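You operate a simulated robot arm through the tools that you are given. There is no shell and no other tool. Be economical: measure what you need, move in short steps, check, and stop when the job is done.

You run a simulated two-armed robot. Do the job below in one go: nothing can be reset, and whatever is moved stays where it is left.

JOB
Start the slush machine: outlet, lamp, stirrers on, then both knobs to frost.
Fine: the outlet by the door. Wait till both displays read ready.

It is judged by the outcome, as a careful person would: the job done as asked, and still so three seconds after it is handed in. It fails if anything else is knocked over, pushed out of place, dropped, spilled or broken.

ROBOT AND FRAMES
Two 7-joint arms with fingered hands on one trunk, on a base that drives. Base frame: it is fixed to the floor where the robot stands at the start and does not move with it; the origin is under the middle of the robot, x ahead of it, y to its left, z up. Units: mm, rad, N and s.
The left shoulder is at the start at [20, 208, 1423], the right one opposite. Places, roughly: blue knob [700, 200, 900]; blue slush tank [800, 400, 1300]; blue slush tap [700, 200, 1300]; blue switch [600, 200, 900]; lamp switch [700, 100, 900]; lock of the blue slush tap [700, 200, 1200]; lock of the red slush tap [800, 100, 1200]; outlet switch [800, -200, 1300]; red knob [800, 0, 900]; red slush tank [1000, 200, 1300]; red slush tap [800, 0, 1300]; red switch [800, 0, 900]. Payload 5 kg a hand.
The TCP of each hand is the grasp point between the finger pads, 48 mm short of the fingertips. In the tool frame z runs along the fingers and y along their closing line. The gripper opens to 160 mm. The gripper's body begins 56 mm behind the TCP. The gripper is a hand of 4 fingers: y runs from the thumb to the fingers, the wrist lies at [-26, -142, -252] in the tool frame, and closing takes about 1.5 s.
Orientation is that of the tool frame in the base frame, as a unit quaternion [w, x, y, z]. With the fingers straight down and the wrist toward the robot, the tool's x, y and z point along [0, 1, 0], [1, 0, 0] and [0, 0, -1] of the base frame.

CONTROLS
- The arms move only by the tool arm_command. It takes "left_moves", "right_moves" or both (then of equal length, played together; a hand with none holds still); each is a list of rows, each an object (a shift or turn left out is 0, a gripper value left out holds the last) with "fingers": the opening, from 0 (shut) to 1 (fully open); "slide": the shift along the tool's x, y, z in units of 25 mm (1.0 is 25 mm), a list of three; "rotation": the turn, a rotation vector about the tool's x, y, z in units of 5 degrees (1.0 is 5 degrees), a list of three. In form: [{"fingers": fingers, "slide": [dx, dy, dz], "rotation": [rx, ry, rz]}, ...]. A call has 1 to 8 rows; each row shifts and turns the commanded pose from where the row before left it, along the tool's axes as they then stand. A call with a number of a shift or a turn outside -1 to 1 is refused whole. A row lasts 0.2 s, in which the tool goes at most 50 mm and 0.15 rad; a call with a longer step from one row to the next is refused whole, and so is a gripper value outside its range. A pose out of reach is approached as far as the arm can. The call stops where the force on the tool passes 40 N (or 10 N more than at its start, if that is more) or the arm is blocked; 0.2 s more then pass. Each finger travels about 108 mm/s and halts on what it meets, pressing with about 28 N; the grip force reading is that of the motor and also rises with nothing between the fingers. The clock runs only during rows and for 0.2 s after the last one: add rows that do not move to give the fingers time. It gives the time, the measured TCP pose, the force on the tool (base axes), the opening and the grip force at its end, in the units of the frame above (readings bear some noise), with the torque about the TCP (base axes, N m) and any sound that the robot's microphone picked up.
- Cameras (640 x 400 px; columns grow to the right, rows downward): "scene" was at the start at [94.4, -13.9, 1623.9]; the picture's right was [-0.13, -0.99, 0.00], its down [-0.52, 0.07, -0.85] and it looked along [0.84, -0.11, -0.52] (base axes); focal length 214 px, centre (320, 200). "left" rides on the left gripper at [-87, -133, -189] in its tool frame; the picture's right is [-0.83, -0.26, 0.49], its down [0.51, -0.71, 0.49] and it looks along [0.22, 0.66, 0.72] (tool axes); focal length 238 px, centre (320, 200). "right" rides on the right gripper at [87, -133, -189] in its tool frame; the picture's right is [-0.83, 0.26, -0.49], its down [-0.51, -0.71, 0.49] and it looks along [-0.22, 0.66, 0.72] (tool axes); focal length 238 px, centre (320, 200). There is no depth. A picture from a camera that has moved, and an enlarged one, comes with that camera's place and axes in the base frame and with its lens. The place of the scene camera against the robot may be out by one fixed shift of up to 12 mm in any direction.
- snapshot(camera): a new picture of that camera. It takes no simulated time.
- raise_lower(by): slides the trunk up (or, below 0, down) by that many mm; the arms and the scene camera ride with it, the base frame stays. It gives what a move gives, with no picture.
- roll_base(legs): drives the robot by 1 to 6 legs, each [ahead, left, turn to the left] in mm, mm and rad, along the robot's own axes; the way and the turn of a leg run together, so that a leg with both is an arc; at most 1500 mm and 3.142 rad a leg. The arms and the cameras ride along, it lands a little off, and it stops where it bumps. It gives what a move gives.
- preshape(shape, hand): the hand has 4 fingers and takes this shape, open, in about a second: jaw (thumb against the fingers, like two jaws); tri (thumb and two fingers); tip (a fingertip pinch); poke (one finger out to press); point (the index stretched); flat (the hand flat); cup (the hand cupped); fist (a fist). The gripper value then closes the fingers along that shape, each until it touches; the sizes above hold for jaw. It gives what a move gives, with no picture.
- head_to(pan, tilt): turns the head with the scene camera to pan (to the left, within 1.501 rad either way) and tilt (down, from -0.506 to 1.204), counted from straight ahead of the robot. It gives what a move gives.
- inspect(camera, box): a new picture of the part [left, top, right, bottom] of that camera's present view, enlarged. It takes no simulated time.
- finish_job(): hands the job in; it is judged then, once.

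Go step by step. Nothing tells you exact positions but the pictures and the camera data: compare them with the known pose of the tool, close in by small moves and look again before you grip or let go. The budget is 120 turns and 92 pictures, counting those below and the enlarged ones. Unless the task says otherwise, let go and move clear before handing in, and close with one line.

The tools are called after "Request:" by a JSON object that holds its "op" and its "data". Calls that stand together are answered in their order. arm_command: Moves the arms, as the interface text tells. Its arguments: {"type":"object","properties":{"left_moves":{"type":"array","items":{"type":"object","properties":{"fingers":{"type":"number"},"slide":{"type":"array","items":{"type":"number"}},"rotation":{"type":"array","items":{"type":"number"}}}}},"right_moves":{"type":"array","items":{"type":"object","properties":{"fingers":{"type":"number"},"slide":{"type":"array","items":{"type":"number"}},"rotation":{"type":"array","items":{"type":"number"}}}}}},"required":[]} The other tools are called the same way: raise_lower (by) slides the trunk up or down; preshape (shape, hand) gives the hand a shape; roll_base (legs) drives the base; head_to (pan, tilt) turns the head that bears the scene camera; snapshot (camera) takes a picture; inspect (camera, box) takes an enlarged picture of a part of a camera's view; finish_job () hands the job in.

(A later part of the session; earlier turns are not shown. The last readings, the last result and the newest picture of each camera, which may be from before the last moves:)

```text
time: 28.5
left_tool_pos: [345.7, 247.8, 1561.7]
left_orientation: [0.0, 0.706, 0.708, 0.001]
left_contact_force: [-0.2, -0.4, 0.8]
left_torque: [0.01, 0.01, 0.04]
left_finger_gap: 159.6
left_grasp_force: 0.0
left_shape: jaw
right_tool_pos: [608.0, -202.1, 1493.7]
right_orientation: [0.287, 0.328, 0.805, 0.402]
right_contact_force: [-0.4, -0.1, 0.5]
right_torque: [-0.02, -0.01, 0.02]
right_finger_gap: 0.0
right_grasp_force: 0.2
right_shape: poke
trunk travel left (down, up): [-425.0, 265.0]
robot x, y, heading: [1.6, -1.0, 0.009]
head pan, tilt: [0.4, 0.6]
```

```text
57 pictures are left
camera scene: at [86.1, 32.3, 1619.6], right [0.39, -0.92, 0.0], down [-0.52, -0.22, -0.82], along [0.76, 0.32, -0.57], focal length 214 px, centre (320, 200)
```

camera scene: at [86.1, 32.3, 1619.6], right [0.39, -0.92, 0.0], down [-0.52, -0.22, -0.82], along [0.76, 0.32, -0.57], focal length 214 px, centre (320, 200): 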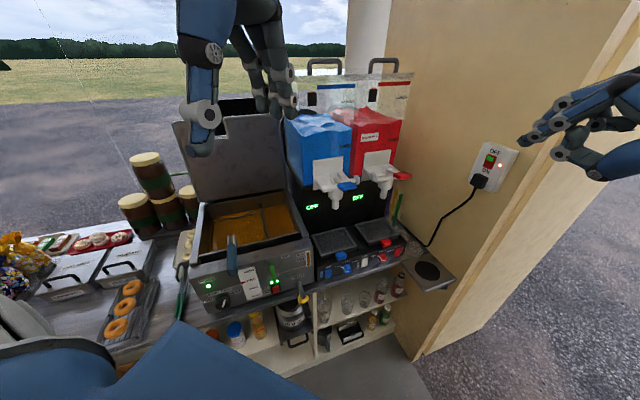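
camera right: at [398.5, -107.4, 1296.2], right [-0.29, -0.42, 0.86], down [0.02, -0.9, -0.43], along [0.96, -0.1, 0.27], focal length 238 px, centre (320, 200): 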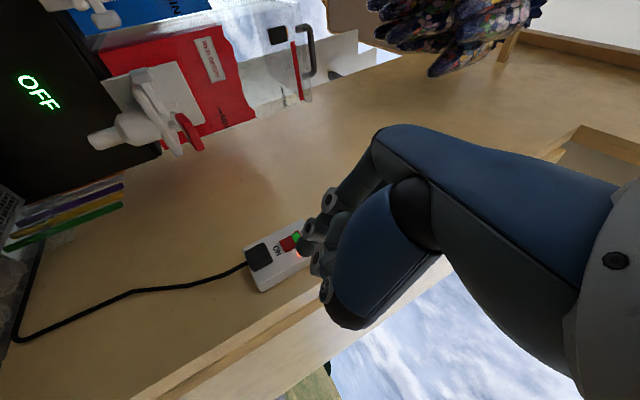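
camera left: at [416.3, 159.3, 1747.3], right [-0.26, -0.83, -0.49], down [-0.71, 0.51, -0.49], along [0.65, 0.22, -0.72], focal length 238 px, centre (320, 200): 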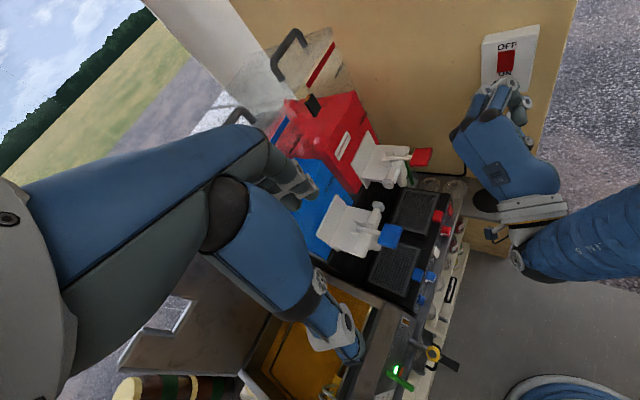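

Turning the robot about 40° left to face the machine squarely will put the whole panel in front of the right arm. It also takes the elbow away from the door post, so I'll turn.

Request:
{"op": "roll_base", "data": {"legs": [[0, 0, 0.35]]}}

Request:
{"op": "head_to", "data": {"pan": -0.2, "tilt": 0.5}}

Request:
{"op": "snapshot", "data": {"camera": "scene"}}

```text
time: 30.0
left_tool_pos: [240.8, 349.7, 1560.6]
left_orientation: [0.001, 0.575, 0.818, 0.0]
left_contact_force: [0.5, 0.8, 0.1]
left_torque: [-0.04, 0.04, -0.03]
left_finger_gap: 159.5
left_grasp_force: 0.0
left_shape: jaw
right_tool_pos: [640.5, 13.5, 1493.1]
right_orientation: [0.215, 0.186, 0.85, 0.444]
right_contact_force: [-0.9, -0.3, -0.1]
right_torque: [-0.07, -0.03, -0.02]
right_finger_gap: 0.0
right_grasp_force: 0.1
right_shape: poke
trunk travel left (down, up): [-425.0, 265.0]
robot x, y, heading: [3.6, -0.5, 0.345]
head pan, tilt: [0.4, 0.6]
```

```text
time: 31.0
left_tool_pos: [242.7, 349.4, 1561.0]
left_orientation: [0.0, 0.574, 0.819, 0.0]
left_contact_force: [-0.3, -0.7, 0.0]
left_torque: [0.03, -0.04, -0.02]
left_finger_gap: 160.0
left_grasp_force: 0.1
left_shape: jaw
right_tool_pos: [640.1, 13.5, 1492.8]
right_orientation: [0.215, 0.186, 0.849, 0.444]
right_contact_force: [0.2, 1.1, 0.5]
right_torque: [0.0, 0.0, -0.01]
right_finger_gap: 0.0
right_grasp_force: 0.0
right_shape: poke
trunk travel left (down, up): [-425.0, 265.0]
robot x, y, heading: [-4.4, -0.7, 0.344]
head pan, tilt: [-0.201, 0.499]
```

```text
56 pictures are left
camera scene: at [94.2, 14.3, 1628.6], right [0.14, -0.99, 0.0], down [-0.47, -0.07, -0.88], along [0.87, 0.13, -0.48], focal length 214 px, centre (320, 200)
```

scene: 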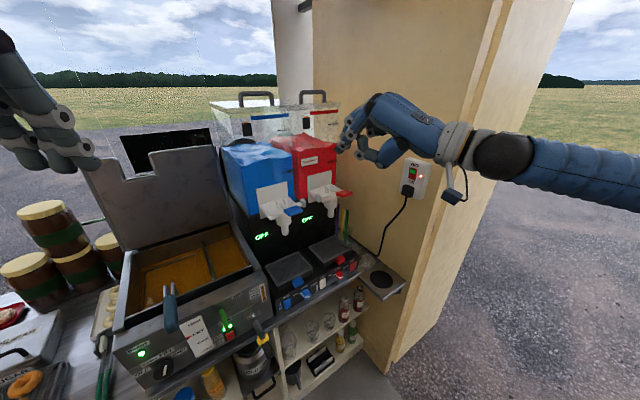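

I'll retract the hand about 150 mm toward the robot, then finish the turn.

Request:
{"op": "arm_command", "data": {"right_moves": [{"slide": [0.618, -0.296, -0.728]}, {"slide": [0.618, -0.296, -0.728]}, {"slide": [0.618, -0.296, -0.728]}, {"slide": [0.618, -0.296, -0.728]}, {"slide": [0.618, -0.296, -0.728]}, {"slide": [0.618, -0.296, -0.728]}]}}

Request:
{"op": "roll_base", "data": {"legs": [[0, 0, 0.362]]}}

Request:
{"op": "snapshot", "data": {"camera": "scene"}}

```text
time: 32.4
left_tool_pos: [240.6, 348.3, 1559.9]
left_orientation: [0.0, 0.575, 0.818, 0.001]
left_contact_force: [-0.6, -0.1, 0.4]
left_torque: [0.06, -0.04, 0.01]
left_finger_gap: 159.8
left_grasp_force: 0.0
left_shape: jaw
right_tool_pos: [561.8, -36.8, 1508.7]
right_orientation: [0.215, 0.184, 0.85, 0.445]
right_contact_force: [-0.6, 0.8, 0.7]
right_torque: [-0.01, 0.0, -0.01]
right_finger_gap: 0.1
right_grasp_force: 0.1
right_shape: poke
right hand out of reach, approached as far as the arm can: row 4, 5, 6
trunk travel left (down, up): [-425.0, 265.0]
robot x, y, heading: [-1.1, 2.4, 0.341]
head pan, tilt: [-0.201, 0.499]
```

```text
time: 33.9
left_tool_pos: [102.0, 412.8, 1560.2]
left_orientation: [-0.001, 0.417, 0.909, 0.0]
left_contact_force: [-0.1, 0.1, 0.0]
left_torque: [0.01, -0.05, 0.02]
left_finger_gap: 160.0
left_grasp_force: 0.0
left_shape: jaw
right_tool_pos: [537.5, 168.0, 1509.1]
right_orientation: [0.13, 0.027, 0.869, 0.476]
right_contact_force: [0.3, 0.1, 0.4]
right_torque: [0.03, 0.0, -0.05]
right_finger_gap: 0.1
right_grasp_force: 0.2
right_shape: poke
trunk travel left (down, up): [-425.0, 265.0]
robot x, y, heading: [-2.6, 1.0, 0.705]
head pan, tilt: [-0.201, 0.499]
```

```text
55 pictures are left
camera scene: at [81.5, 49.0, 1628.7], right [0.49, -0.87, 0.0], down [-0.42, -0.23, -0.88], along [0.77, 0.43, -0.48], focal length 214 px, centre (320, 200)
```

scene: 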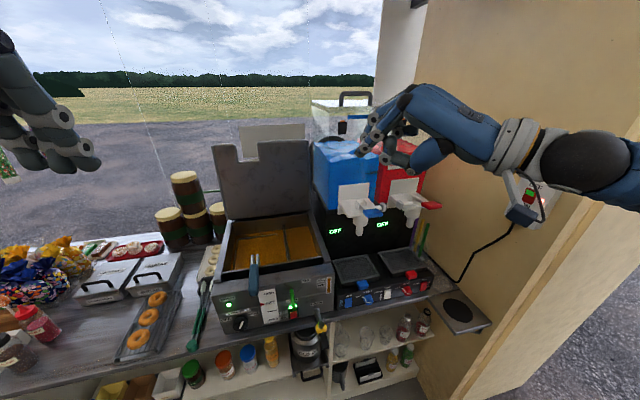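

The robot now faces the machine squarely. I'll straighten the right hand toward the panel in free space.

Request:
{"op": "arm_command", "data": {"right_moves": [{"rotation": [0.421, -0.603, 0.828]}, {"rotation": [0.421, -0.603, 0.828]}, {"rotation": [0.421, -0.603, 0.828]}, {"rotation": [0.421, -0.603, 0.828]}, {"rotation": [0.421, -0.603, 0.828]}, {"rotation": [0.421, -0.603, 0.828]}, {"rotation": [0.421, -0.603, 0.828]}, {"rotation": [0.421, -0.603, 0.828]}]}}

Request:
{"op": "snapshot", "data": {"camera": "scene"}}

```text
time: 35.7
left_tool_pos: [99.9, 413.4, 1560.8]
left_orientation: [0.0, 0.417, 0.909, 0.0]
left_contact_force: [-0.4, 0.6, 0.6]
left_torque: [-0.11, -0.07, -0.01]
left_finger_gap: 159.8
left_grasp_force: 0.1
left_shape: jaw
right_tool_pos: [597.2, 191.2, 1537.0]
right_orientation: [0.161, 0.387, 0.839, 0.347]
right_contact_force: [0.5, 0.4, -0.6]
right_torque: [0.0, -0.04, -0.07]
right_finger_gap: 0.3
right_grasp_force: 0.0
right_shape: poke
right hand out of reach, approached as far as the arm can: row 1, 2, 3, 4, 5
trunk travel left (down, up): [-425.0, 265.0]
robot x, y, heading: [-2.2, -4.3, 0.704]
head pan, tilt: [-0.201, 0.499]
```

```text
54 pictures are left
camera scene: at [80.6, 50.2, 1628.7], right [0.49, -0.87, 0.0], down [-0.42, -0.23, -0.88], along [0.77, 0.43, -0.48], focal length 214 px, centre (320, 200)
```

scene: 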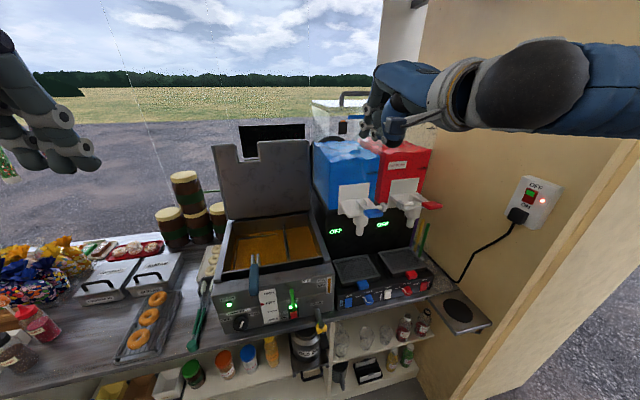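

The orientation is right. Now I back away from the tanks and descend in front of them toward the panel.

Request:
{"op": "arm_command", "data": {"right_moves": [{"slide": [-0.6, -0.7, -0.7]}, {"slide": [-0.6, -0.7, -0.7]}, {"slide": [-0.6, -0.7, -0.7]}, {"slide": [-0.6, -0.7, -0.7]}, {"slide": [-0.6, -1, -0.2]}, {"slide": [-0.6, -1, 0.6]}, {"slide": [-0.6, -1, 1]}, {"slide": [-0.6, -1, 1]}]}}

Request:
{"op": "snapshot", "data": {"camera": "scene"}}

```text
time: 37.5
left_tool_pos: [101.9, 412.6, 1561.4]
left_orientation: [-0.002, 0.417, 0.909, 0.0]
left_contact_force: [0.5, 0.1, 1.1]
left_torque: [0.07, 0.06, -0.04]
left_finger_gap: 159.8
left_grasp_force: 0.0
left_shape: jaw
right_tool_pos: [677.8, 62.9, 1518.8]
right_orientation: [0.161, 0.386, 0.839, 0.348]
right_contact_force: [-0.5, -0.1, 0.0]
right_torque: [0.03, 0.05, 0.11]
right_finger_gap: 0.1
right_grasp_force: 0.0
right_shape: poke
right hand out of reach, approached as far as the arm can: row 1, 2, 3, 4, 5, 6, 7, 8
trunk travel left (down, up): [-425.0, 265.0]
robot x, y, heading: [0.5, -2.5, 0.711]
head pan, tilt: [-0.201, 0.499]
```

```text
53 pictures are left
camera scene: at [82.8, 47.6, 1628.6], right [0.49, -0.87, 0.0], down [-0.42, -0.23, -0.88], along [0.77, 0.43, -0.48], focal length 214 px, centre (320, 200)
```

scene: 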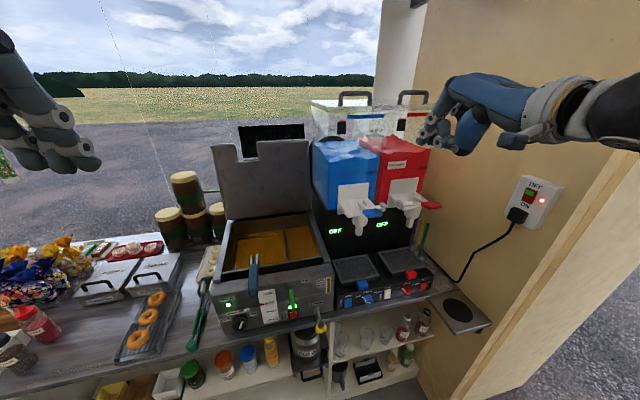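

In this elbow branch the arm can't pull back, so I'll drive the base back 150 mm for room and unwind to fingers-down to get a better branch.

Request:
{"op": "roll_base", "data": {"legs": [[-150, 0, 0]]}}

Request:
{"op": "arm_command", "data": {"right_moves": [{"rotation": [1, 0, 0]}, {"rotation": [1, 0, 0]}, {"rotation": [1, 0, 0]}, {"rotation": [1, 0, 0]}, {"rotation": [1, 0, 0]}, {"rotation": [1, 0, 0]}, {"rotation": [1, 0, 0]}, {"rotation": [1, 0, 0]}]}}

Request:
{"op": "arm_command", "data": {"right_moves": [{"rotation": [1, 0, 0]}, {"slide": [0, -1, 1]}, {"slide": [0, -1, 1]}, {"slide": [0, -1, 1]}, {"slide": [0, 0, 1]}, {"slide": [0, 0, 1]}, {"slide": [0, 0, 1]}]}}

Request:
{"op": "snapshot", "data": {"camera": "scene"}}

```text
time: 38.9
left_tool_pos: [-12.8, 313.8, 1560.9]
left_orientation: [0.001, 0.416, 0.909, 0.001]
left_contact_force: [-0.9, -0.4, -0.1]
left_torque: [0.04, -0.03, 0.02]
left_finger_gap: 159.9
left_grasp_force: 0.2
left_shape: jaw
right_tool_pos: [560.6, -33.0, 1518.2]
right_orientation: [0.16, 0.385, 0.84, 0.347]
right_contact_force: [-0.1, 0.1, -0.7]
right_torque: [0.02, -0.02, 0.0]
right_finger_gap: 0.0
right_grasp_force: 0.0
right_shape: poke
trunk travel left (down, up): [-425.0, 265.0]
robot x, y, heading: [-119.8, -98.5, 0.712]
head pan, tilt: [-0.201, 0.499]
```

```text
time: 40.7
left_tool_pos: [-14.4, 315.1, 1561.0]
left_orientation: [-0.001, 0.417, 0.909, 0.0]
left_contact_force: [-0.7, 1.1, -0.7]
left_torque: [-0.01, -0.03, 0.02]
left_finger_gap: 159.7
left_grasp_force: 0.1
left_shape: jaw
right_tool_pos: [561.0, -33.3, 1517.8]
right_orientation: [0.019, 0.418, 0.907, 0.038]
right_contact_force: [-0.3, -0.6, 0.6]
right_torque: [-0.03, -0.04, -0.01]
right_finger_gap: 0.0
right_grasp_force: 0.0
right_shape: poke
trunk travel left (down, up): [-425.0, 265.0]
robot x, y, heading: [-113.3, -98.1, 0.713]
head pan, tilt: [-0.201, 0.499]
```

```text
time: 42.3
left_tool_pos: [-13.4, 314.0, 1560.4]
left_orientation: [0.0, 0.417, 0.909, 0.0]
left_contact_force: [0.6, 0.0, -0.6]
left_torque: [0.05, 0.02, 0.04]
left_finger_gap: 159.9
left_grasp_force: 0.1
left_shape: jaw
right_tool_pos: [504.2, -84.7, 1368.4]
right_orientation: [0.0, 0.418, 0.908, 0.0]
right_contact_force: [0.1, 0.7, 0.0]
right_torque: [0.03, 0.04, 0.0]
right_finger_gap: 0.2
right_grasp_force: 0.0
right_shape: poke
trunk travel left (down, up): [-425.0, 265.0]
robot x, y, heading: [-118.9, -95.4, 0.721]
head pan, tilt: [-0.201, 0.499]
```

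```text
52 pictures are left
camera scene: at [-32.7, -50.5, 1628.7], right [0.49, -0.87, 0.0], down [-0.42, -0.23, -0.88], along [0.77, 0.43, -0.48], focal length 214 px, centre (320, 200)
```

scene: 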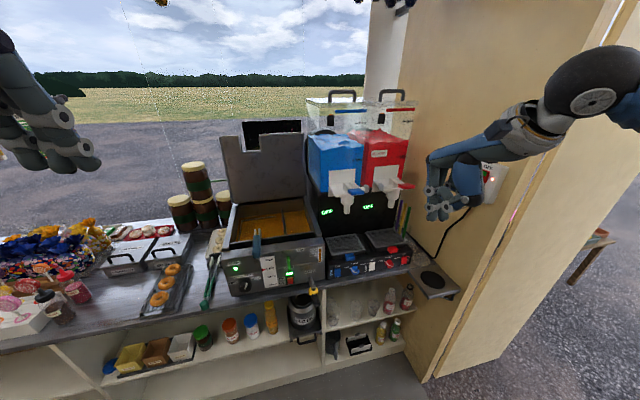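

The arm is free now. I'll descend in front of the machine with fingers down.

Request:
{"op": "arm_command", "data": {"right_moves": [{"slide": [0, 0, 1]}, {"slide": [0, 0, 1]}, {"slide": [0, 0, 1]}, {"slide": [0, 0, 1]}, {"slide": [0, 0, 1]}, {"slide": [0, 0, 1]}, {"slide": [0, 0, 1]}, {"slide": [0, 0, 1]}]}}

Request:
{"op": "arm_command", "data": {"right_moves": [{"slide": [0, 0, 1], "rotation": [-1, 0, 0]}, {"slide": [0, 0, 1], "rotation": [-1, 0, 0]}, {"slide": [0, 0, 1], "rotation": [-1, 0, 0]}, {"slide": [0, 0, 1], "rotation": [-1, 0, 0]}, {"slide": [0, 0, 1], "rotation": [-1, 0, 0]}, {"slide": [0, 0, 1], "rotation": [-1, 0, 0]}, {"slide": [0, 0, 0.5], "rotation": [-1, 0, 0]}, {"slide": [0, 0, 0], "rotation": [-1, 0, 0]}]}}

Request:
{"op": "snapshot", "data": {"camera": "scene"}}

Request:
{"op": "snapshot", "data": {"camera": "right"}}

```text
time: 44.1
left_tool_pos: [-14.4, 314.7, 1560.3]
left_orientation: [0.0, 0.416, 0.909, 0.0]
left_contact_force: [0.2, 0.3, 0.0]
left_torque: [-0.03, -0.02, -0.02]
left_finger_gap: 159.8
left_grasp_force: 0.0
left_shape: jaw
right_tool_pos: [504.3, -82.8, 1167.9]
right_orientation: [0.0, 0.417, 0.909, -0.001]
right_contact_force: [0.3, -0.4, -0.3]
right_torque: [0.0, 0.03, 0.0]
right_finger_gap: 0.2
right_grasp_force: 0.0
right_shape: poke
trunk travel left (down, up): [-425.0, 265.0]
robot x, y, heading: [-116.8, -97.9, 0.71]
head pan, tilt: [-0.201, 0.499]
```

```text
time: 45.9
left_tool_pos: [-14.9, 313.7, 1560.9]
left_orientation: [0.0, 0.416, 0.909, 0.001]
left_contact_force: [-0.3, -0.1, -0.3]
left_torque: [0.03, -0.02, -0.01]
left_finger_gap: 159.8
left_grasp_force: 0.1
left_shape: jaw
right_tool_pos: [592.7, -89.8, 1037.3]
right_orientation: [0.137, 0.386, 0.858, 0.31]
right_contact_force: [0.3, 0.4, -0.9]
right_torque: [-0.01, 0.0, -0.02]
right_finger_gap: 0.2
right_grasp_force: 0.2
right_shape: poke
right hand out of reach, approached as far as the arm can: row 1, 2, 6, 7, 8
trunk travel left (down, up): [-425.0, 265.0]
robot x, y, heading: [-116.8, -97.4, 0.708]
head pan, tilt: [-0.201, 0.499]
```

```text
51 pictures are left
camera scene: at [-33.9, -50.3, 1628.8], right [0.49, -0.87, 0.0], down [-0.42, -0.23, -0.88], along [0.77, 0.43, -0.48], focal length 214 px, centre (320, 200)
```

scene: 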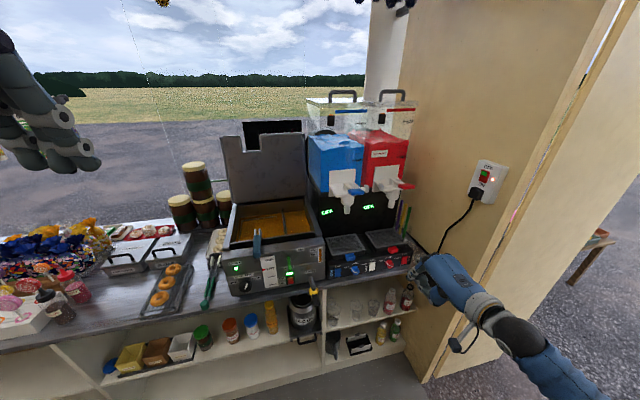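

```text
50 pictures are left
camera right: at [369.9, -173.4, 1099.1], right [0.47, -0.7, 0.54], down [0.16, -0.53, -0.83], along [0.87, 0.48, -0.14], focal length 238 px, centre (320, 200)
```

right: 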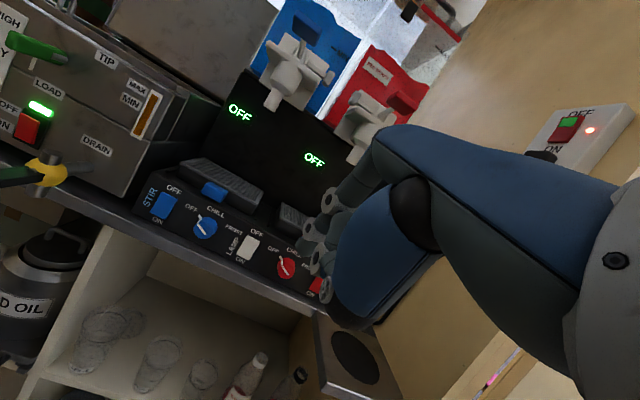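

Now I have a fine view of the panel: each rocker has OFF at the top and ON at the bottom, and each knob goes OFF – CHILL – FROST clockwise. I'll zoom for precise positions.

Request:
{"op": "inspect", "data": {"camera": "right", "box": [130, 150, 340, 310]}}

Request:
{"op": "inspect", "data": {"camera": "scene", "box": [310, 220, 430, 290]}}

```text
2.50 times, centred on (235, 230) of right
camera zoom: at [369.9, -173.4, 1099.1], right [0.47, -0.7, 0.54], down [0.16, -0.53, -0.83], along [0.87, 0.48, -0.14], focal length 596 px, centre (532, 125)
```

zoom: 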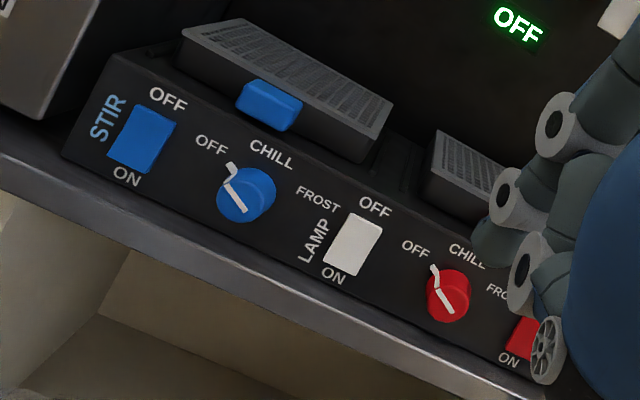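

```text
5.33 times, centred on (370, 255) of scene
camera zoom: at [-33.9, -50.3, 1628.8], right [0.49, -0.87, 0.0], down [-0.42, -0.23, -0.88], along [0.77, 0.43, -0.48], focal length 1144 px, centre (53, -93)
```

zoom: 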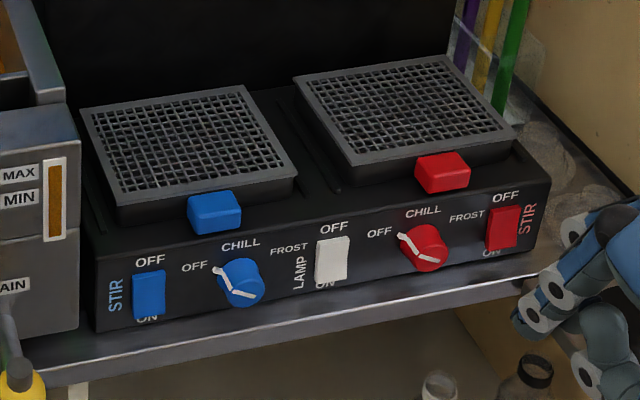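

I have consistent positions: lamp [719,95,885], red switch [825,-30,889], blue switch [609,219,882], knobs near [661,157,880] and [772,28,886]. I'll bring the fingertip to a standoff from the lamp's ON half.

Request:
{"op": "arm_command", "data": {"right_moves": [{"slide": [0.21, 0.11, 0.96]}, {"slide": [0.21, 0.11, 0.96]}, {"slide": [0.21, 0.11, 0.96]}, {"slide": [0.21, 0.11, 0.96]}, {"slide": [0.21, 0.11, 0.96]}, {"slide": [0.21, 0.11, 0.96]}]}}

Request:
{"op": "inspect", "data": {"camera": "right", "box": [160, 140, 400, 340]}}

Request:
{"op": "inspect", "data": {"camera": "scene", "box": [310, 210, 430, 290]}}

```text
time: 47.3
left_tool_pos: [-13.4, 314.7, 1561.1]
left_orientation: [0.0, 0.416, 0.909, -0.001]
left_contact_force: [-0.2, -0.9, 0.2]
left_torque: [-0.03, 0.05, -0.02]
left_finger_gap: 159.5
left_grasp_force: 0.0
left_shape: jaw
right_tool_pos: [694.0, -39.8, 958.5]
right_orientation: [0.139, 0.389, 0.856, 0.311]
right_contact_force: [0.8, -0.6, -0.6]
right_torque: [0.04, 0.04, 0.04]
right_finger_gap: 0.1
right_grasp_force: 0.1
right_shape: poke
right hand out of reach, approached as far as the arm can: row 1, 2, 3, 4, 5, 6
trunk travel left (down, up): [-425.0, 265.0]
robot x, y, heading: [-119.0, -100.5, 0.708]
head pan, tilt: [-0.201, 0.499]
```

```text
2.00 times, centred on (280, 240) of right
camera zoom: at [469.7, -119.5, 1018.9], right [0.47, -0.7, 0.54], down [0.16, -0.53, -0.83], along [0.87, 0.47, -0.14], focal length 477 px, centre (400, 120)
```

zoom: 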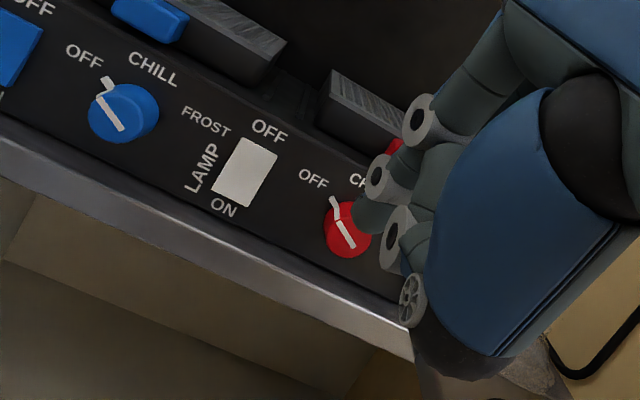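

```text
5.00 times, centred on (370, 250) of scene
camera zoom: at [-32.5, -49.7, 1628.6], right [0.49, -0.87, 0.0], down [-0.42, -0.23, -0.88], along [0.77, 0.43, -0.48], focal length 1072 px, centre (70, -50)
```

zoom: 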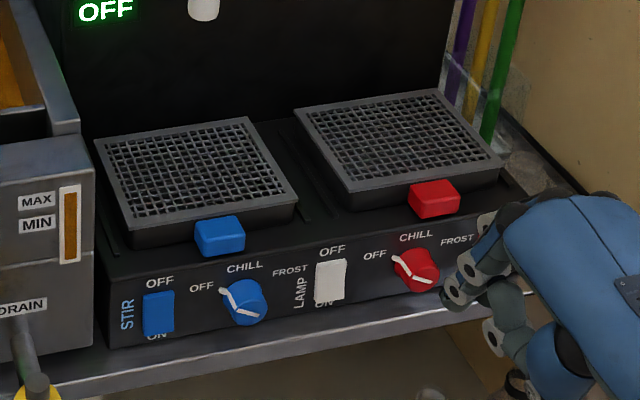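

The arm sits at a limit again because the shoulder is high relative to the panel. I'll raise the hand, then lower the trunk so the forearm comes in flatter.

Request:
{"op": "arm_command", "data": {"right_moves": [{"slide": [0, 0.3, -1]}, {"slide": [0, 0.3, -1]}, {"slide": [0, 0.4, -1]}, {"slide": [0, 0.6, -1]}, {"slide": [0, 0.6, -1]}, {"slide": [0, 0.6, -1]}, {"slide": [0, 0.6, -1]}, {"slide": [0, 0.6, -1]}]}}

Request:
{"op": "raise_lower", "data": {"by": -200}}

Request:
{"op": "snapshot", "data": {"camera": "scene"}}

```text
time: 49.1
left_tool_pos: [-14.3, 312.3, 1560.7]
left_orientation: [0.0, 0.416, 0.909, 0.0]
left_contact_force: [-0.2, 0.1, -0.4]
left_torque: [0.04, -0.04, -0.04]
left_finger_gap: 159.9
left_grasp_force: 0.0
left_shape: jaw
right_tool_pos: [654.9, -71.3, 1175.1]
right_orientation: [0.144, 0.393, 0.854, 0.31]
right_contact_force: [-1.5, -0.3, -0.4]
right_torque: [0.02, -0.01, -0.04]
right_finger_gap: 0.3
right_grasp_force: 0.0
right_shape: poke
trunk travel left (down, up): [-425.0, 265.0]
robot x, y, heading: [-112.4, -96.9, 0.706]
head pan, tilt: [-0.201, 0.499]
```

```text
time: 51.2
left_tool_pos: [-14.0, 314.0, 1359.8]
left_orientation: [-0.001, 0.416, 0.91, 0.0]
left_contact_force: [-0.2, -0.3, 0.4]
left_torque: [0.03, -0.02, 0.0]
left_finger_gap: 159.9
left_grasp_force: 0.0
left_shape: jaw
right_tool_pos: [655.8, -72.3, 976.3]
right_orientation: [0.144, 0.392, 0.854, 0.31]
right_contact_force: [-0.4, 0.4, 0.1]
right_torque: [0.0, 0.02, -0.03]
right_finger_gap: 0.1
right_grasp_force: 0.0
right_shape: poke
trunk travel left (down, up): [-225.0, 465.0]
robot x, y, heading: [-117.8, -100.1, 0.713]
head pan, tilt: [-0.201, 0.499]
```

```text
45 pictures are left
camera scene: at [-33.4, -50.1, 1428.9], right [0.49, -0.87, 0.0], down [-0.42, -0.23, -0.88], along [0.77, 0.43, -0.48], focal length 214 px, centre (320, 200)
```

scene: 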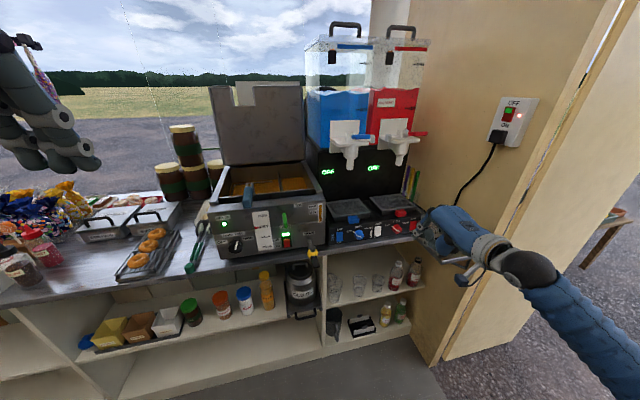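

More room now. I'll shift left in front of the lamp and pitch up slightly, then look.

Request:
{"op": "arm_command", "data": {"right_moves": [{"slide": [1, 0, 0]}, {"slide": [1, 0, 0.3]}, {"slide": [0.9, 0.1, 0.5]}, {"slide": [0, 0.1, 0.7], "rotation": [-1, 0, 0]}, {"slide": [0, 0.1, 0.7], "rotation": [-1, 0, 0]}]}}

Request:
{"op": "inspect", "data": {"camera": "right", "box": [160, 140, 400, 340]}}

Request:
{"op": "inspect", "data": {"camera": "scene", "box": [320, 190, 450, 270]}}

```text
time: 52.4
left_tool_pos: [-13.1, 314.3, 1361.0]
left_orientation: [0.0, 0.416, 0.909, 0.0]
left_contact_force: [-0.9, -0.7, -0.6]
left_torque: [0.0, -0.01, 0.0]
left_finger_gap: 159.7
left_grasp_force: 0.0
left_shape: jaw
right_tool_pos: [657.8, -23.5, 949.3]
right_orientation: [0.171, 0.371, 0.828, 0.384]
right_contact_force: [-0.3, 0.3, 1.5]
right_torque: [-0.03, -0.01, -0.04]
right_finger_gap: 0.1
right_grasp_force: 0.0
right_shape: poke
right hand out of reach, approached as far as the arm can: row 3, 4, 5
trunk travel left (down, up): [-225.0, 465.0]
robot x, y, heading: [-114.8, -96.9, 0.712]
head pan, tilt: [-0.201, 0.499]
```

```text
2.00 times, centred on (280, 240) of right
camera zoom: at [430.2, -111.0, 970.9], right [0.4, -0.76, 0.51], down [0.27, -0.43, -0.86], along [0.87, 0.49, 0.03], focal length 477 px, centre (400, 120)
```

zoom: 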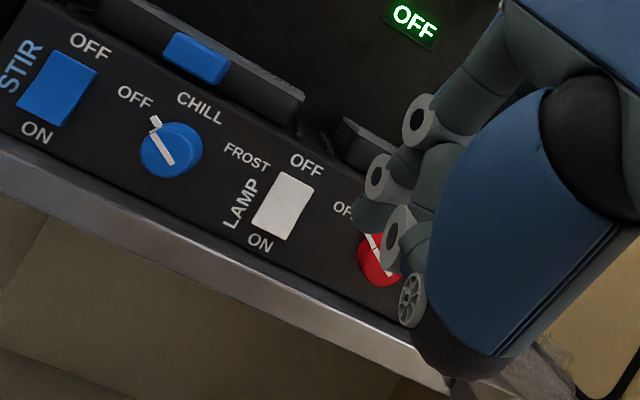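

```text
4.92 times, centred on (385, 230) of scene
camera zoom: at [-33.0, -49.9, 1428.7], right [0.49, -0.87, 0.0], down [-0.42, -0.23, -0.88], along [0.77, 0.43, -0.48], focal length 1056 px, centre (0, 52)
```

zoom: 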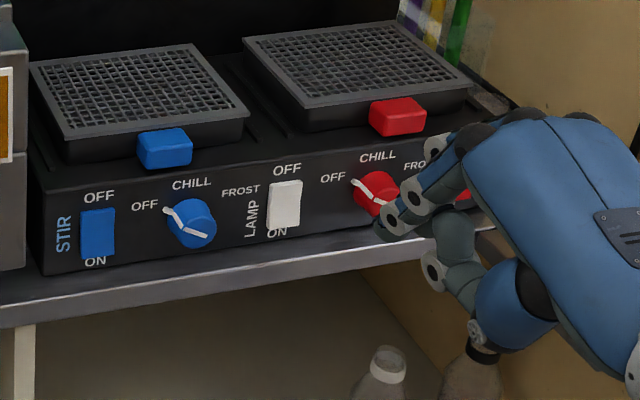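

The leftward limit is in the arm, so I'll keep this arm pose and use the base (sideways) and trunk (down) to align with the lamp.

Request:
{"op": "roll_base", "data": {"legs": [[0, 80, 0]]}}

Request:
{"op": "arm_command", "data": {"right_moves": [{"slide": [-0.8, 0, 0]}, {"slide": [-0.8, 0, 0]}]}}

Request:
{"op": "raise_lower", "data": {"by": -52}}

Request:
{"op": "inspect", "data": {"camera": "right", "box": [160, 140, 400, 340]}}

Request:
{"op": "inspect", "data": {"camera": "scene", "box": [320, 180, 450, 260]}}

```text
time: 53.5
left_tool_pos: [-67.9, 376.3, 1360.7]
left_orientation: [0.001, 0.416, 0.909, -0.001]
left_contact_force: [-0.9, 1.4, 0.0]
left_torque: [-0.15, -0.15, -0.03]
left_finger_gap: 160.0
left_grasp_force: 0.0
left_shape: jaw
right_tool_pos: [604.3, 40.3, 950.5]
right_orientation: [0.172, 0.371, 0.829, 0.382]
right_contact_force: [-0.6, 0.3, 1.5]
right_torque: [-0.11, -0.01, -0.14]
right_finger_gap: 0.1
right_grasp_force: 0.1
right_shape: poke
trunk travel left (down, up): [-225.0, 465.0]
robot x, y, heading: [-170.4, -37.0, 0.711]
head pan, tilt: [-0.201, 0.499]
```

```text
time: 54.1
left_tool_pos: [-67.2, 375.5, 1360.5]
left_orientation: [0.0, 0.416, 0.909, 0.0]
left_contact_force: [-0.2, 0.6, -0.9]
left_torque: [0.04, 0.04, -0.01]
left_finger_gap: 160.0
left_grasp_force: 0.1
left_shape: jaw
right_tool_pos: [631.8, 8.1, 949.6]
right_orientation: [0.171, 0.371, 0.829, 0.383]
right_contact_force: [0.2, 0.0, 0.1]
right_torque: [0.03, -0.04, 0.0]
right_finger_gap: 0.0
right_grasp_force: 0.0
right_shape: poke
trunk travel left (down, up): [-225.0, 465.0]
robot x, y, heading: [-166.6, -37.5, 0.712]
head pan, tilt: [-0.201, 0.499]
```

```text
time: 55.0
left_tool_pos: [-66.3, 375.4, 1308.8]
left_orientation: [0.001, 0.415, 0.91, 0.0]
left_contact_force: [-0.4, 0.1, 0.4]
left_torque: [0.03, -0.03, 0.0]
left_finger_gap: 159.7
left_grasp_force: 0.0
left_shape: jaw
right_tool_pos: [631.7, 7.8, 898.7]
right_orientation: [0.171, 0.371, 0.828, 0.383]
right_contact_force: [-0.1, -0.7, 0.1]
right_torque: [-0.01, 0.01, 0.0]
right_finger_gap: 0.0
right_grasp_force: 0.1
right_shape: poke
trunk travel left (down, up): [-173.0, 517.0]
robot x, y, heading: [-169.0, -35.1, 0.713]
head pan, tilt: [-0.201, 0.499]
```

```text
2.00 times, centred on (280, 240) of right
camera zoom: at [404.1, -79.8, 920.3], right [0.4, -0.76, 0.51], down [0.27, -0.43, -0.86], along [0.87, 0.49, 0.03], focal length 477 px, centre (400, 120)
```

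zoom: 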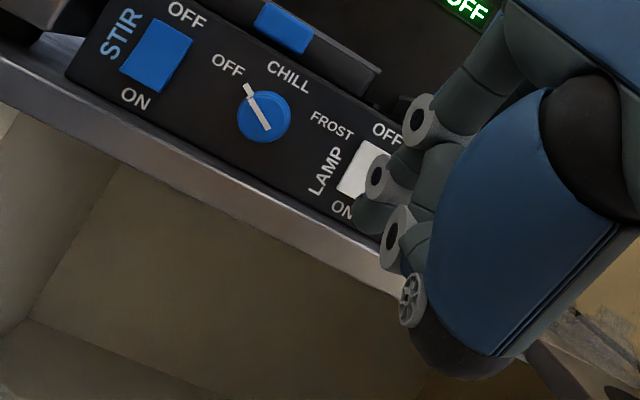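

```text
4.92 times, centred on (385, 220) of scene
camera zoom: at [-86.2, 11.1, 1376.8], right [0.49, -0.87, 0.0], down [-0.42, -0.23, -0.88], along [0.77, 0.43, -0.48], focal length 1056 px, centre (0, 102)
```

zoom: 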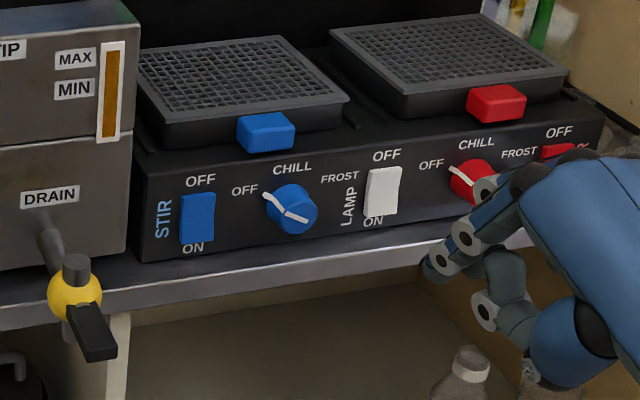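

The estimated tip projects exactly onto the seen fingertip, at about [656,44,875], which is 80 mm in front of the lamp's ON half. I'll advance horizontally.

Request:
{"op": "arm_command", "data": {"right_moves": [{"slide": [0.02, 0.387, 0.457]}, {"slide": [0.02, 0.387, 0.457]}, {"slide": [0.02, 0.387, 0.457]}, {"slide": [0.02, 0.387, 0.457]}]}}

Request:
{"op": "inspect", "data": {"camera": "right", "box": [230, 170, 350, 270]}}

Request:
{"op": "inspect", "data": {"camera": "scene", "box": [360, 180, 440, 240]}}

```text
time: 56.0
left_tool_pos: [-67.1, 375.2, 1308.4]
left_orientation: [0.0, 0.417, 0.909, 0.0]
left_contact_force: [-0.1, -0.3, -0.2]
left_torque: [0.04, 0.08, 0.05]
left_finger_gap: 159.6
left_grasp_force: 0.0
left_shape: jaw
right_tool_pos: [664.3, 27.4, 895.5]
right_orientation: [0.171, 0.371, 0.829, 0.383]
right_contact_force: [-0.1, 0.2, 0.0]
right_torque: [0.05, 0.01, 0.0]
right_finger_gap: 0.0
right_grasp_force: 0.0
right_shape: poke
right hand out of reach, approached as far as the arm can: row 3, 4
trunk travel left (down, up): [-173.0, 517.0]
robot x, y, heading: [-166.4, -35.4, 0.712]
head pan, tilt: [-0.201, 0.499]
```

```text
4.00 times, centred on (290, 220) of right
camera zoom: at [436.6, -60.7, 917.1], right [0.41, -0.76, 0.51], down [0.27, -0.43, -0.86], along [0.87, 0.49, 0.03], focal length 953 px, centre (440, 120)
```

zoom: 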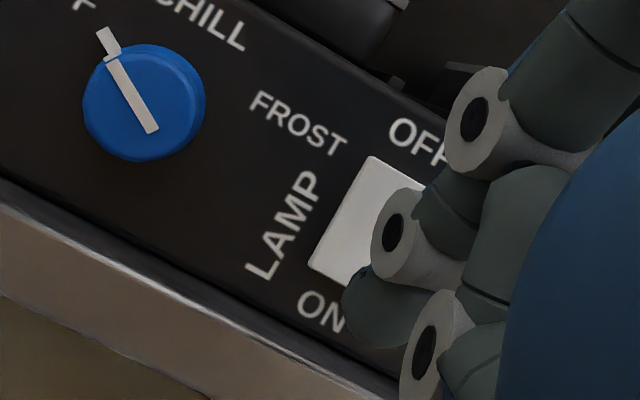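

```text
6.67 times, centred on (400, 210) of scene
camera zoom: at [-85.7, 11.0, 1376.7], right [0.49, -0.87, 0.0], down [-0.42, -0.23, -0.88], along [0.77, 0.43, -0.48], focal length 1430 px, centre (-213, 133)
```

zoom: 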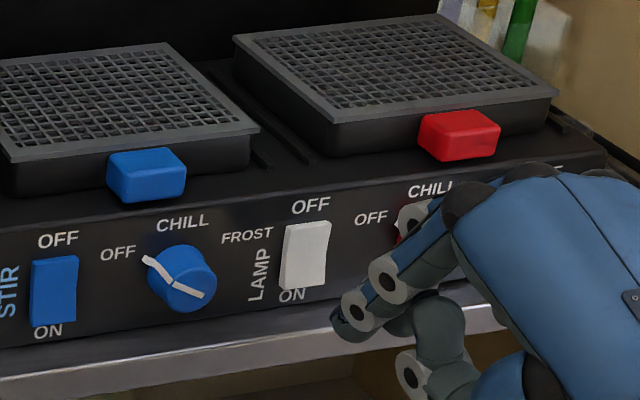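

The tip is aligned, but the arm runs out of reach forward. I'll retract the arm a little, drive the base ahead, and then press with the arm.

Request:
{"op": "arm_command", "data": {"right_moves": [{"slide": [0.15, -0.6, -0.95]}, {"slide": [0, -0.6, -0.8]}]}}

Request:
{"op": "roll_base", "data": {"legs": [[80, 0, 0]]}}

Request:
{"op": "inspect", "data": {"camera": "right", "box": [230, 170, 350, 270]}}

```text
time: 56.6
left_tool_pos: [-67.3, 377.1, 1309.5]
left_orientation: [-0.001, 0.416, 0.909, 0.001]
left_contact_force: [0.0, -0.3, 0.1]
left_torque: [0.04, -0.01, 0.02]
left_finger_gap: 160.1
left_grasp_force: 0.1
left_shape: jaw
right_tool_pos: [620.7, -4.1, 901.2]
right_orientation: [0.171, 0.371, 0.829, 0.383]
right_contact_force: [-0.2, -0.1, 1.3]
right_torque: [-0.07, 0.03, -0.02]
right_finger_gap: 0.0
right_grasp_force: 0.2
right_shape: poke
trunk travel left (down, up): [-173.0, 517.0]
robot x, y, heading: [-168.2, -38.9, 0.709]
head pan, tilt: [-0.201, 0.499]
```

```text
time: 57.7
left_tool_pos: [-4.7, 429.5, 1307.8]
left_orientation: [0.0, 0.417, 0.909, -0.002]
left_contact_force: [1.4, 0.6, -0.1]
left_torque: [-0.15, 0.14, -0.03]
left_finger_gap: 159.7
left_grasp_force: 0.2
left_shape: jaw
right_tool_pos: [683.5, 49.1, 900.3]
right_orientation: [0.17, 0.371, 0.829, 0.382]
right_contact_force: [0.6, 0.3, -0.1]
right_torque: [0.03, 0.0, 0.03]
right_finger_gap: 0.0
right_grasp_force: 0.0
right_shape: poke
trunk travel left (down, up): [-173.0, 517.0]
robot x, y, heading: [-106.8, 17.4, 0.713]
head pan, tilt: [-0.201, 0.499]
```

```text
4.00 times, centred on (290, 220) of right
camera zoom: at [455.4, -39.5, 922.6], right [0.41, -0.76, 0.51], down [0.27, -0.44, -0.86], along [0.87, 0.49, 0.03], focal length 953 px, centre (440, 120)
```

zoom: 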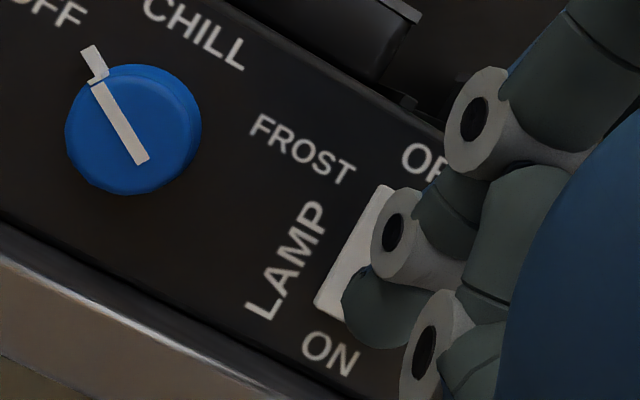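

The tip is right before the lamp's ON half. Pressing forward in small steps.

Request:
{"op": "arm_command", "data": {"right_moves": [{"slide": [0, 0.14, 0.2]}, {"slide": [0, 0.14, 0.2]}, {"slide": [0, 0.14, 0.2]}, {"slide": [0, 0.14, 0.2]}]}}

Request:
{"op": "inspect", "data": {"camera": "right", "box": [230, 170, 350, 270]}}

```text
time: 58.7
left_tool_pos: [-8.3, 426.1, 1309.2]
left_orientation: [0.0, 0.417, 0.909, 0.001]
left_contact_force: [0.4, -0.2, 0.3]
left_torque: [-0.04, -0.01, 0.02]
left_finger_gap: 160.0
left_grasp_force: 0.0
left_shape: jaw
right_tool_pos: [696.0, 61.6, 899.9]
right_orientation: [0.171, 0.371, 0.828, 0.384]
right_contact_force: [-32.2, -21.0, 7.3]
right_torque: [-0.35, 0.7, 0.42]
right_finger_gap: 0.4
right_grasp_force: 0.1
right_shape: poke
trunk travel left (down, up): [-173.0, 517.0]
robot x, y, heading: [-107.2, 14.9, 0.706]
head pan, tilt: [-0.201, 0.499]
```

```text
4.00 times, centred on (290, 220) of right
camera zoom: at [469.1, -26.0, 922.0], right [0.4, -0.76, 0.51], down [0.27, -0.43, -0.86], along [0.87, 0.49, 0.03], focal length 953 px, centre (440, 120)
```

zoom: 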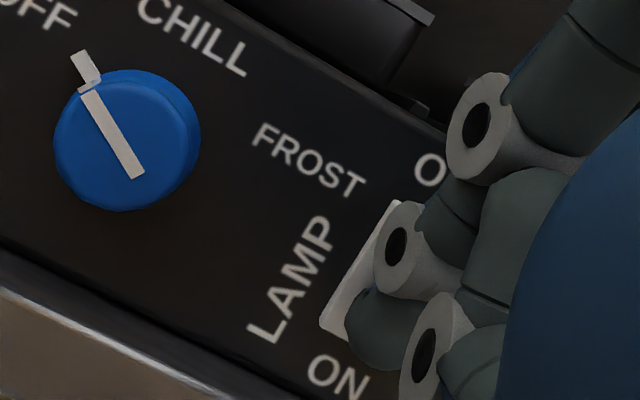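

Contact force reached about 38 N. I'll back off and check the lamp.

Request:
{"op": "arm_command", "data": {"right_moves": [{"slide": [0, -0.5, -0.6]}, {"slide": [0, -0.5, -0.6]}, {"slide": [0, -0.5, -0.6]}]}}

Request:
{"op": "snapshot", "data": {"camera": "scene"}}

Request:
{"op": "inspect", "data": {"camera": "scene", "box": [350, 180, 450, 250]}}

```text
time: 59.5
left_tool_pos: [-6.5, 427.0, 1309.4]
left_orientation: [0.0, 0.416, 0.909, 0.0]
left_contact_force: [-0.1, 0.1, 0.2]
left_torque: [0.0, -0.02, 0.0]
left_finger_gap: 159.9
left_grasp_force: 0.2
left_shape: jaw
right_tool_pos: [656.8, 24.5, 899.4]
right_orientation: [0.172, 0.371, 0.828, 0.383]
right_contact_force: [-0.9, -0.5, 0.6]
right_torque: [0.01, 0.03, -0.02]
right_finger_gap: 0.0
right_grasp_force: 0.2
right_shape: poke
trunk travel left (down, up): [-173.0, 517.0]
robot x, y, heading: [-108.9, 12.3, 0.713]
head pan, tilt: [-0.201, 0.499]
```

```text
36 pictures are left
camera scene: at [-25.9, 63.2, 1376.7], right [0.49, -0.87, 0.0], down [-0.42, -0.23, -0.88], along [0.77, 0.43, -0.48], focal length 214 px, centre (320, 200)
```

scene: 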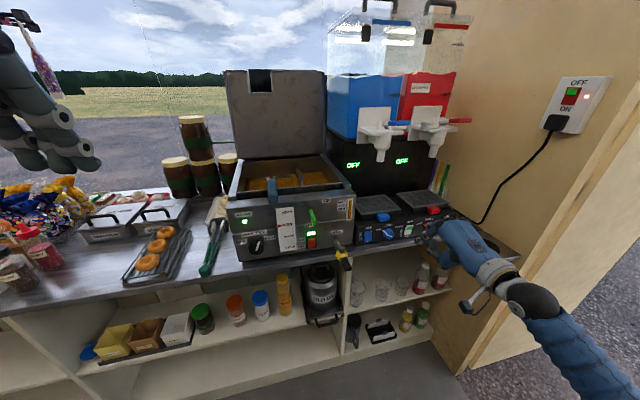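

```text
5.71 times, centred on (400, 215) of scene
camera zoom: at [-25.9, 63.2, 1376.7], right [0.49, -0.87, 0.0], down [-0.42, -0.23, -0.88], along [0.77, 0.43, -0.48], focal length 1226 px, centre (-137, 114)
```

zoom: 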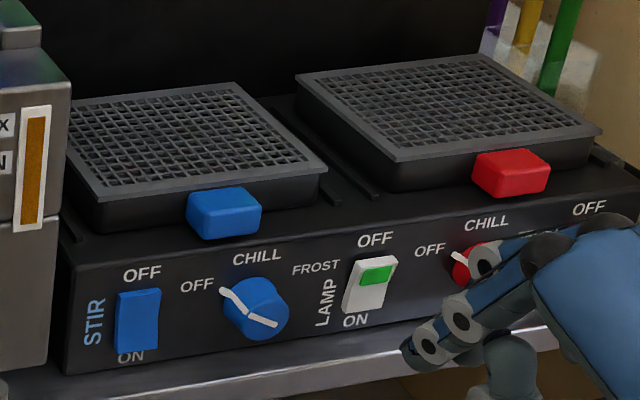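

The lamp rocker shows green and the tanks are lit. Next is the blue stirrer: base left 168 mm and slightly back, keeping the arm pose.

Request:
{"op": "roll_base", "data": {"legs": [[-25, 0, 0], [0, 168, 0]]}}

Request:
{"op": "inspect", "data": {"camera": "right", "box": [200, 140, 360, 280]}}

```text
time: 61.4
left_tool_pos: [-138.1, 540.6, 1307.8]
left_orientation: [0.0, 0.416, 0.909, -0.002]
left_contact_force: [-0.3, 0.9, -0.5]
left_torque: [-0.13, -0.11, -0.06]
left_finger_gap: 159.8
left_grasp_force: 0.0
left_shape: jaw
right_tool_pos: [525.7, 139.2, 899.1]
right_orientation: [0.17, 0.37, 0.83, 0.381]
right_contact_force: [-0.5, -0.1, 0.3]
right_torque: [-0.1, -0.01, -0.12]
right_finger_gap: 0.0
right_grasp_force: 0.1
right_shape: poke
trunk travel left (down, up): [-173.0, 517.0]
robot x, y, heading: [-236.1, 128.4, 0.712]
head pan, tilt: [-0.201, 0.499]
```

```text
2.86 times, centred on (280, 210) of right
camera zoom: at [298.7, 50.9, 921.9], right [0.41, -0.76, 0.51], down [0.27, -0.44, -0.86], along [0.87, 0.49, 0.03], focal length 681 px, centre (434, 171)
```

zoom: 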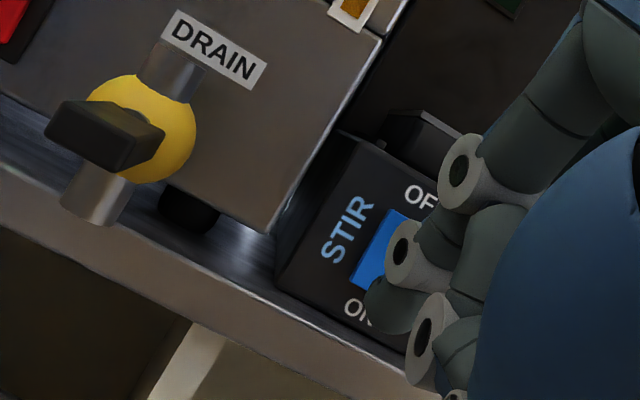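

Well aligned with the blue STIR rocker. I'll move the base ahead a bit, then press with the arm.

Request:
{"op": "roll_base", "data": {"legs": [[40, 0, 0]]}}

Request:
{"op": "arm_command", "data": {"right_moves": [{"slide": [-0.1, 0.3, 0.4]}, {"slide": [0, 0.3, 0.4]}]}}

Request:
{"op": "inspect", "data": {"camera": "right", "box": [230, 170, 350, 270]}}

```text
time: 62.2
left_tool_pos: [-104.4, 568.0, 1306.8]
left_orientation: [-0.002, 0.415, 0.91, -0.002]
left_contact_force: [1.6, 1.6, -1.1]
left_torque: [-0.2, 0.14, -0.07]
left_finger_gap: 159.6
left_grasp_force: 0.1
left_shape: jaw
right_tool_pos: [557.9, 163.9, 897.5]
right_orientation: [0.171, 0.372, 0.829, 0.381]
right_contact_force: [1.4, -0.1, -1.2]
right_torque: [0.01, 0.03, 0.0]
right_finger_gap: 0.1
right_grasp_force: 0.2
right_shape: poke
trunk travel left (down, up): [-173.0, 517.0]
robot x, y, heading: [-204.4, 149.5, 0.715]
head pan, tilt: [-0.201, 0.499]
```

```text
time: 62.8
left_tool_pos: [-107.3, 565.2, 1308.6]
left_orientation: [0.0, 0.416, 0.909, -0.001]
left_contact_force: [-0.6, -0.7, 0.2]
left_torque: [0.02, -0.03, 0.0]
left_finger_gap: 159.8
left_grasp_force: 0.0
left_shape: jaw
right_tool_pos: [577.4, 178.8, 898.1]
right_orientation: [0.171, 0.371, 0.829, 0.382]
right_contact_force: [-0.8, -0.4, 0.1]
right_torque: [-0.05, 0.0, 0.02]
right_finger_gap: 0.0
right_grasp_force: 0.0
right_shape: poke
trunk travel left (down, up): [-173.0, 517.0]
robot x, y, heading: [-205.2, 149.5, 0.714]
head pan, tilt: [-0.201, 0.499]
```

```text
4.00 times, centred on (290, 220) of right
camera zoom: at [349.6, 90.8, 919.7], right [0.41, -0.76, 0.51], down [0.27, -0.43, -0.86], along [0.87, 0.49, 0.03], focal length 953 px, centre (440, 120)
```

zoom: 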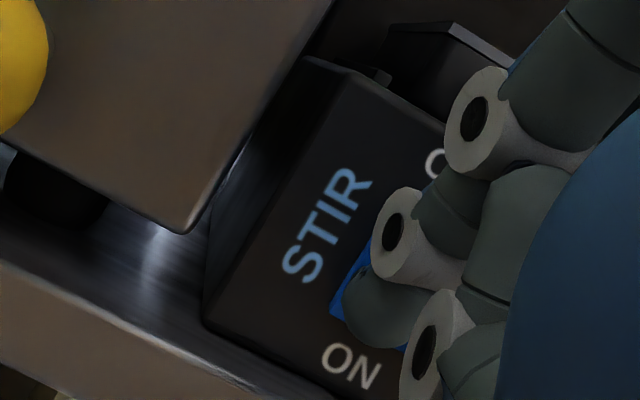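

In position; pressing in small steps, then backing off.

Request:
{"op": "arm_command", "data": {"right_moves": [{"slide": [0, 0.12, 0.2]}, {"slide": [0, 0.12, 0.2]}, {"slide": [0, 0.12, 0.2]}, {"slide": [0, 0.12, 0.2]}]}}

Request:
{"op": "arm_command", "data": {"right_moves": [{"slide": [0, -0.5, -0.6]}, {"slide": [0, -0.5, -0.6]}, {"slide": [0, -0.5, -0.6]}]}}

Request:
{"op": "inspect", "data": {"camera": "scene", "box": [360, 160, 480, 240]}}

```text
time: 63.6
left_tool_pos: [-107.5, 564.6, 1309.0]
left_orientation: [0.0, 0.416, 0.909, 0.0]
left_contact_force: [-0.4, -0.3, 0.2]
left_torque: [-0.01, -0.01, 0.01]
left_finger_gap: 159.8
left_grasp_force: 0.1
left_shape: jaw
right_tool_pos: [584.6, 184.4, 895.1]
right_orientation: [0.171, 0.372, 0.828, 0.384]
right_contact_force: [-24.4, -19.3, 1.4]
right_torque: [-0.37, 0.67, 0.28]
right_finger_gap: 0.0
right_grasp_force: 0.0
right_shape: poke
trunk travel left (down, up): [-173.0, 517.0]
robot x, y, heading: [-212.3, 151.2, 0.706]
head pan, tilt: [-0.201, 0.499]
stopped in row 3 (right hand): the force on the tool passed its limit (the readings are from after the stop); the commanded pose is now the measured one
```

```text
time: 64.4
left_tool_pos: [-107.7, 566.9, 1308.9]
left_orientation: [0.001, 0.416, 0.909, -0.001]
left_contact_force: [-1.1, 0.2, -0.3]
left_torque: [0.03, -0.05, 0.02]
left_finger_gap: 160.0
left_grasp_force: 0.0
left_shape: jaw
right_tool_pos: [544.9, 148.9, 896.3]
right_orientation: [0.171, 0.371, 0.828, 0.383]
right_contact_force: [0.7, 0.1, 0.5]
right_torque: [-0.04, 0.01, -0.04]
right_finger_gap: 0.0
right_grasp_force: 0.0
right_shape: poke
trunk travel left (down, up): [-173.0, 517.0]
robot x, y, heading: [-209.9, 149.7, 0.714]
head pan, tilt: [-0.201, 0.499]
```

```text
5.00 times, centred on (420, 200) of scene
camera zoom: at [-126.8, 201.0, 1376.7], right [0.49, -0.87, 0.0], down [-0.42, -0.23, -0.88], along [0.77, 0.43, -0.48], focal length 1072 px, centre (-180, 200)
```

zoom: 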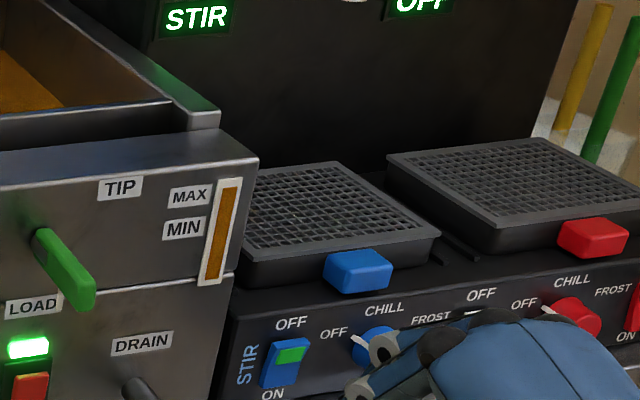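

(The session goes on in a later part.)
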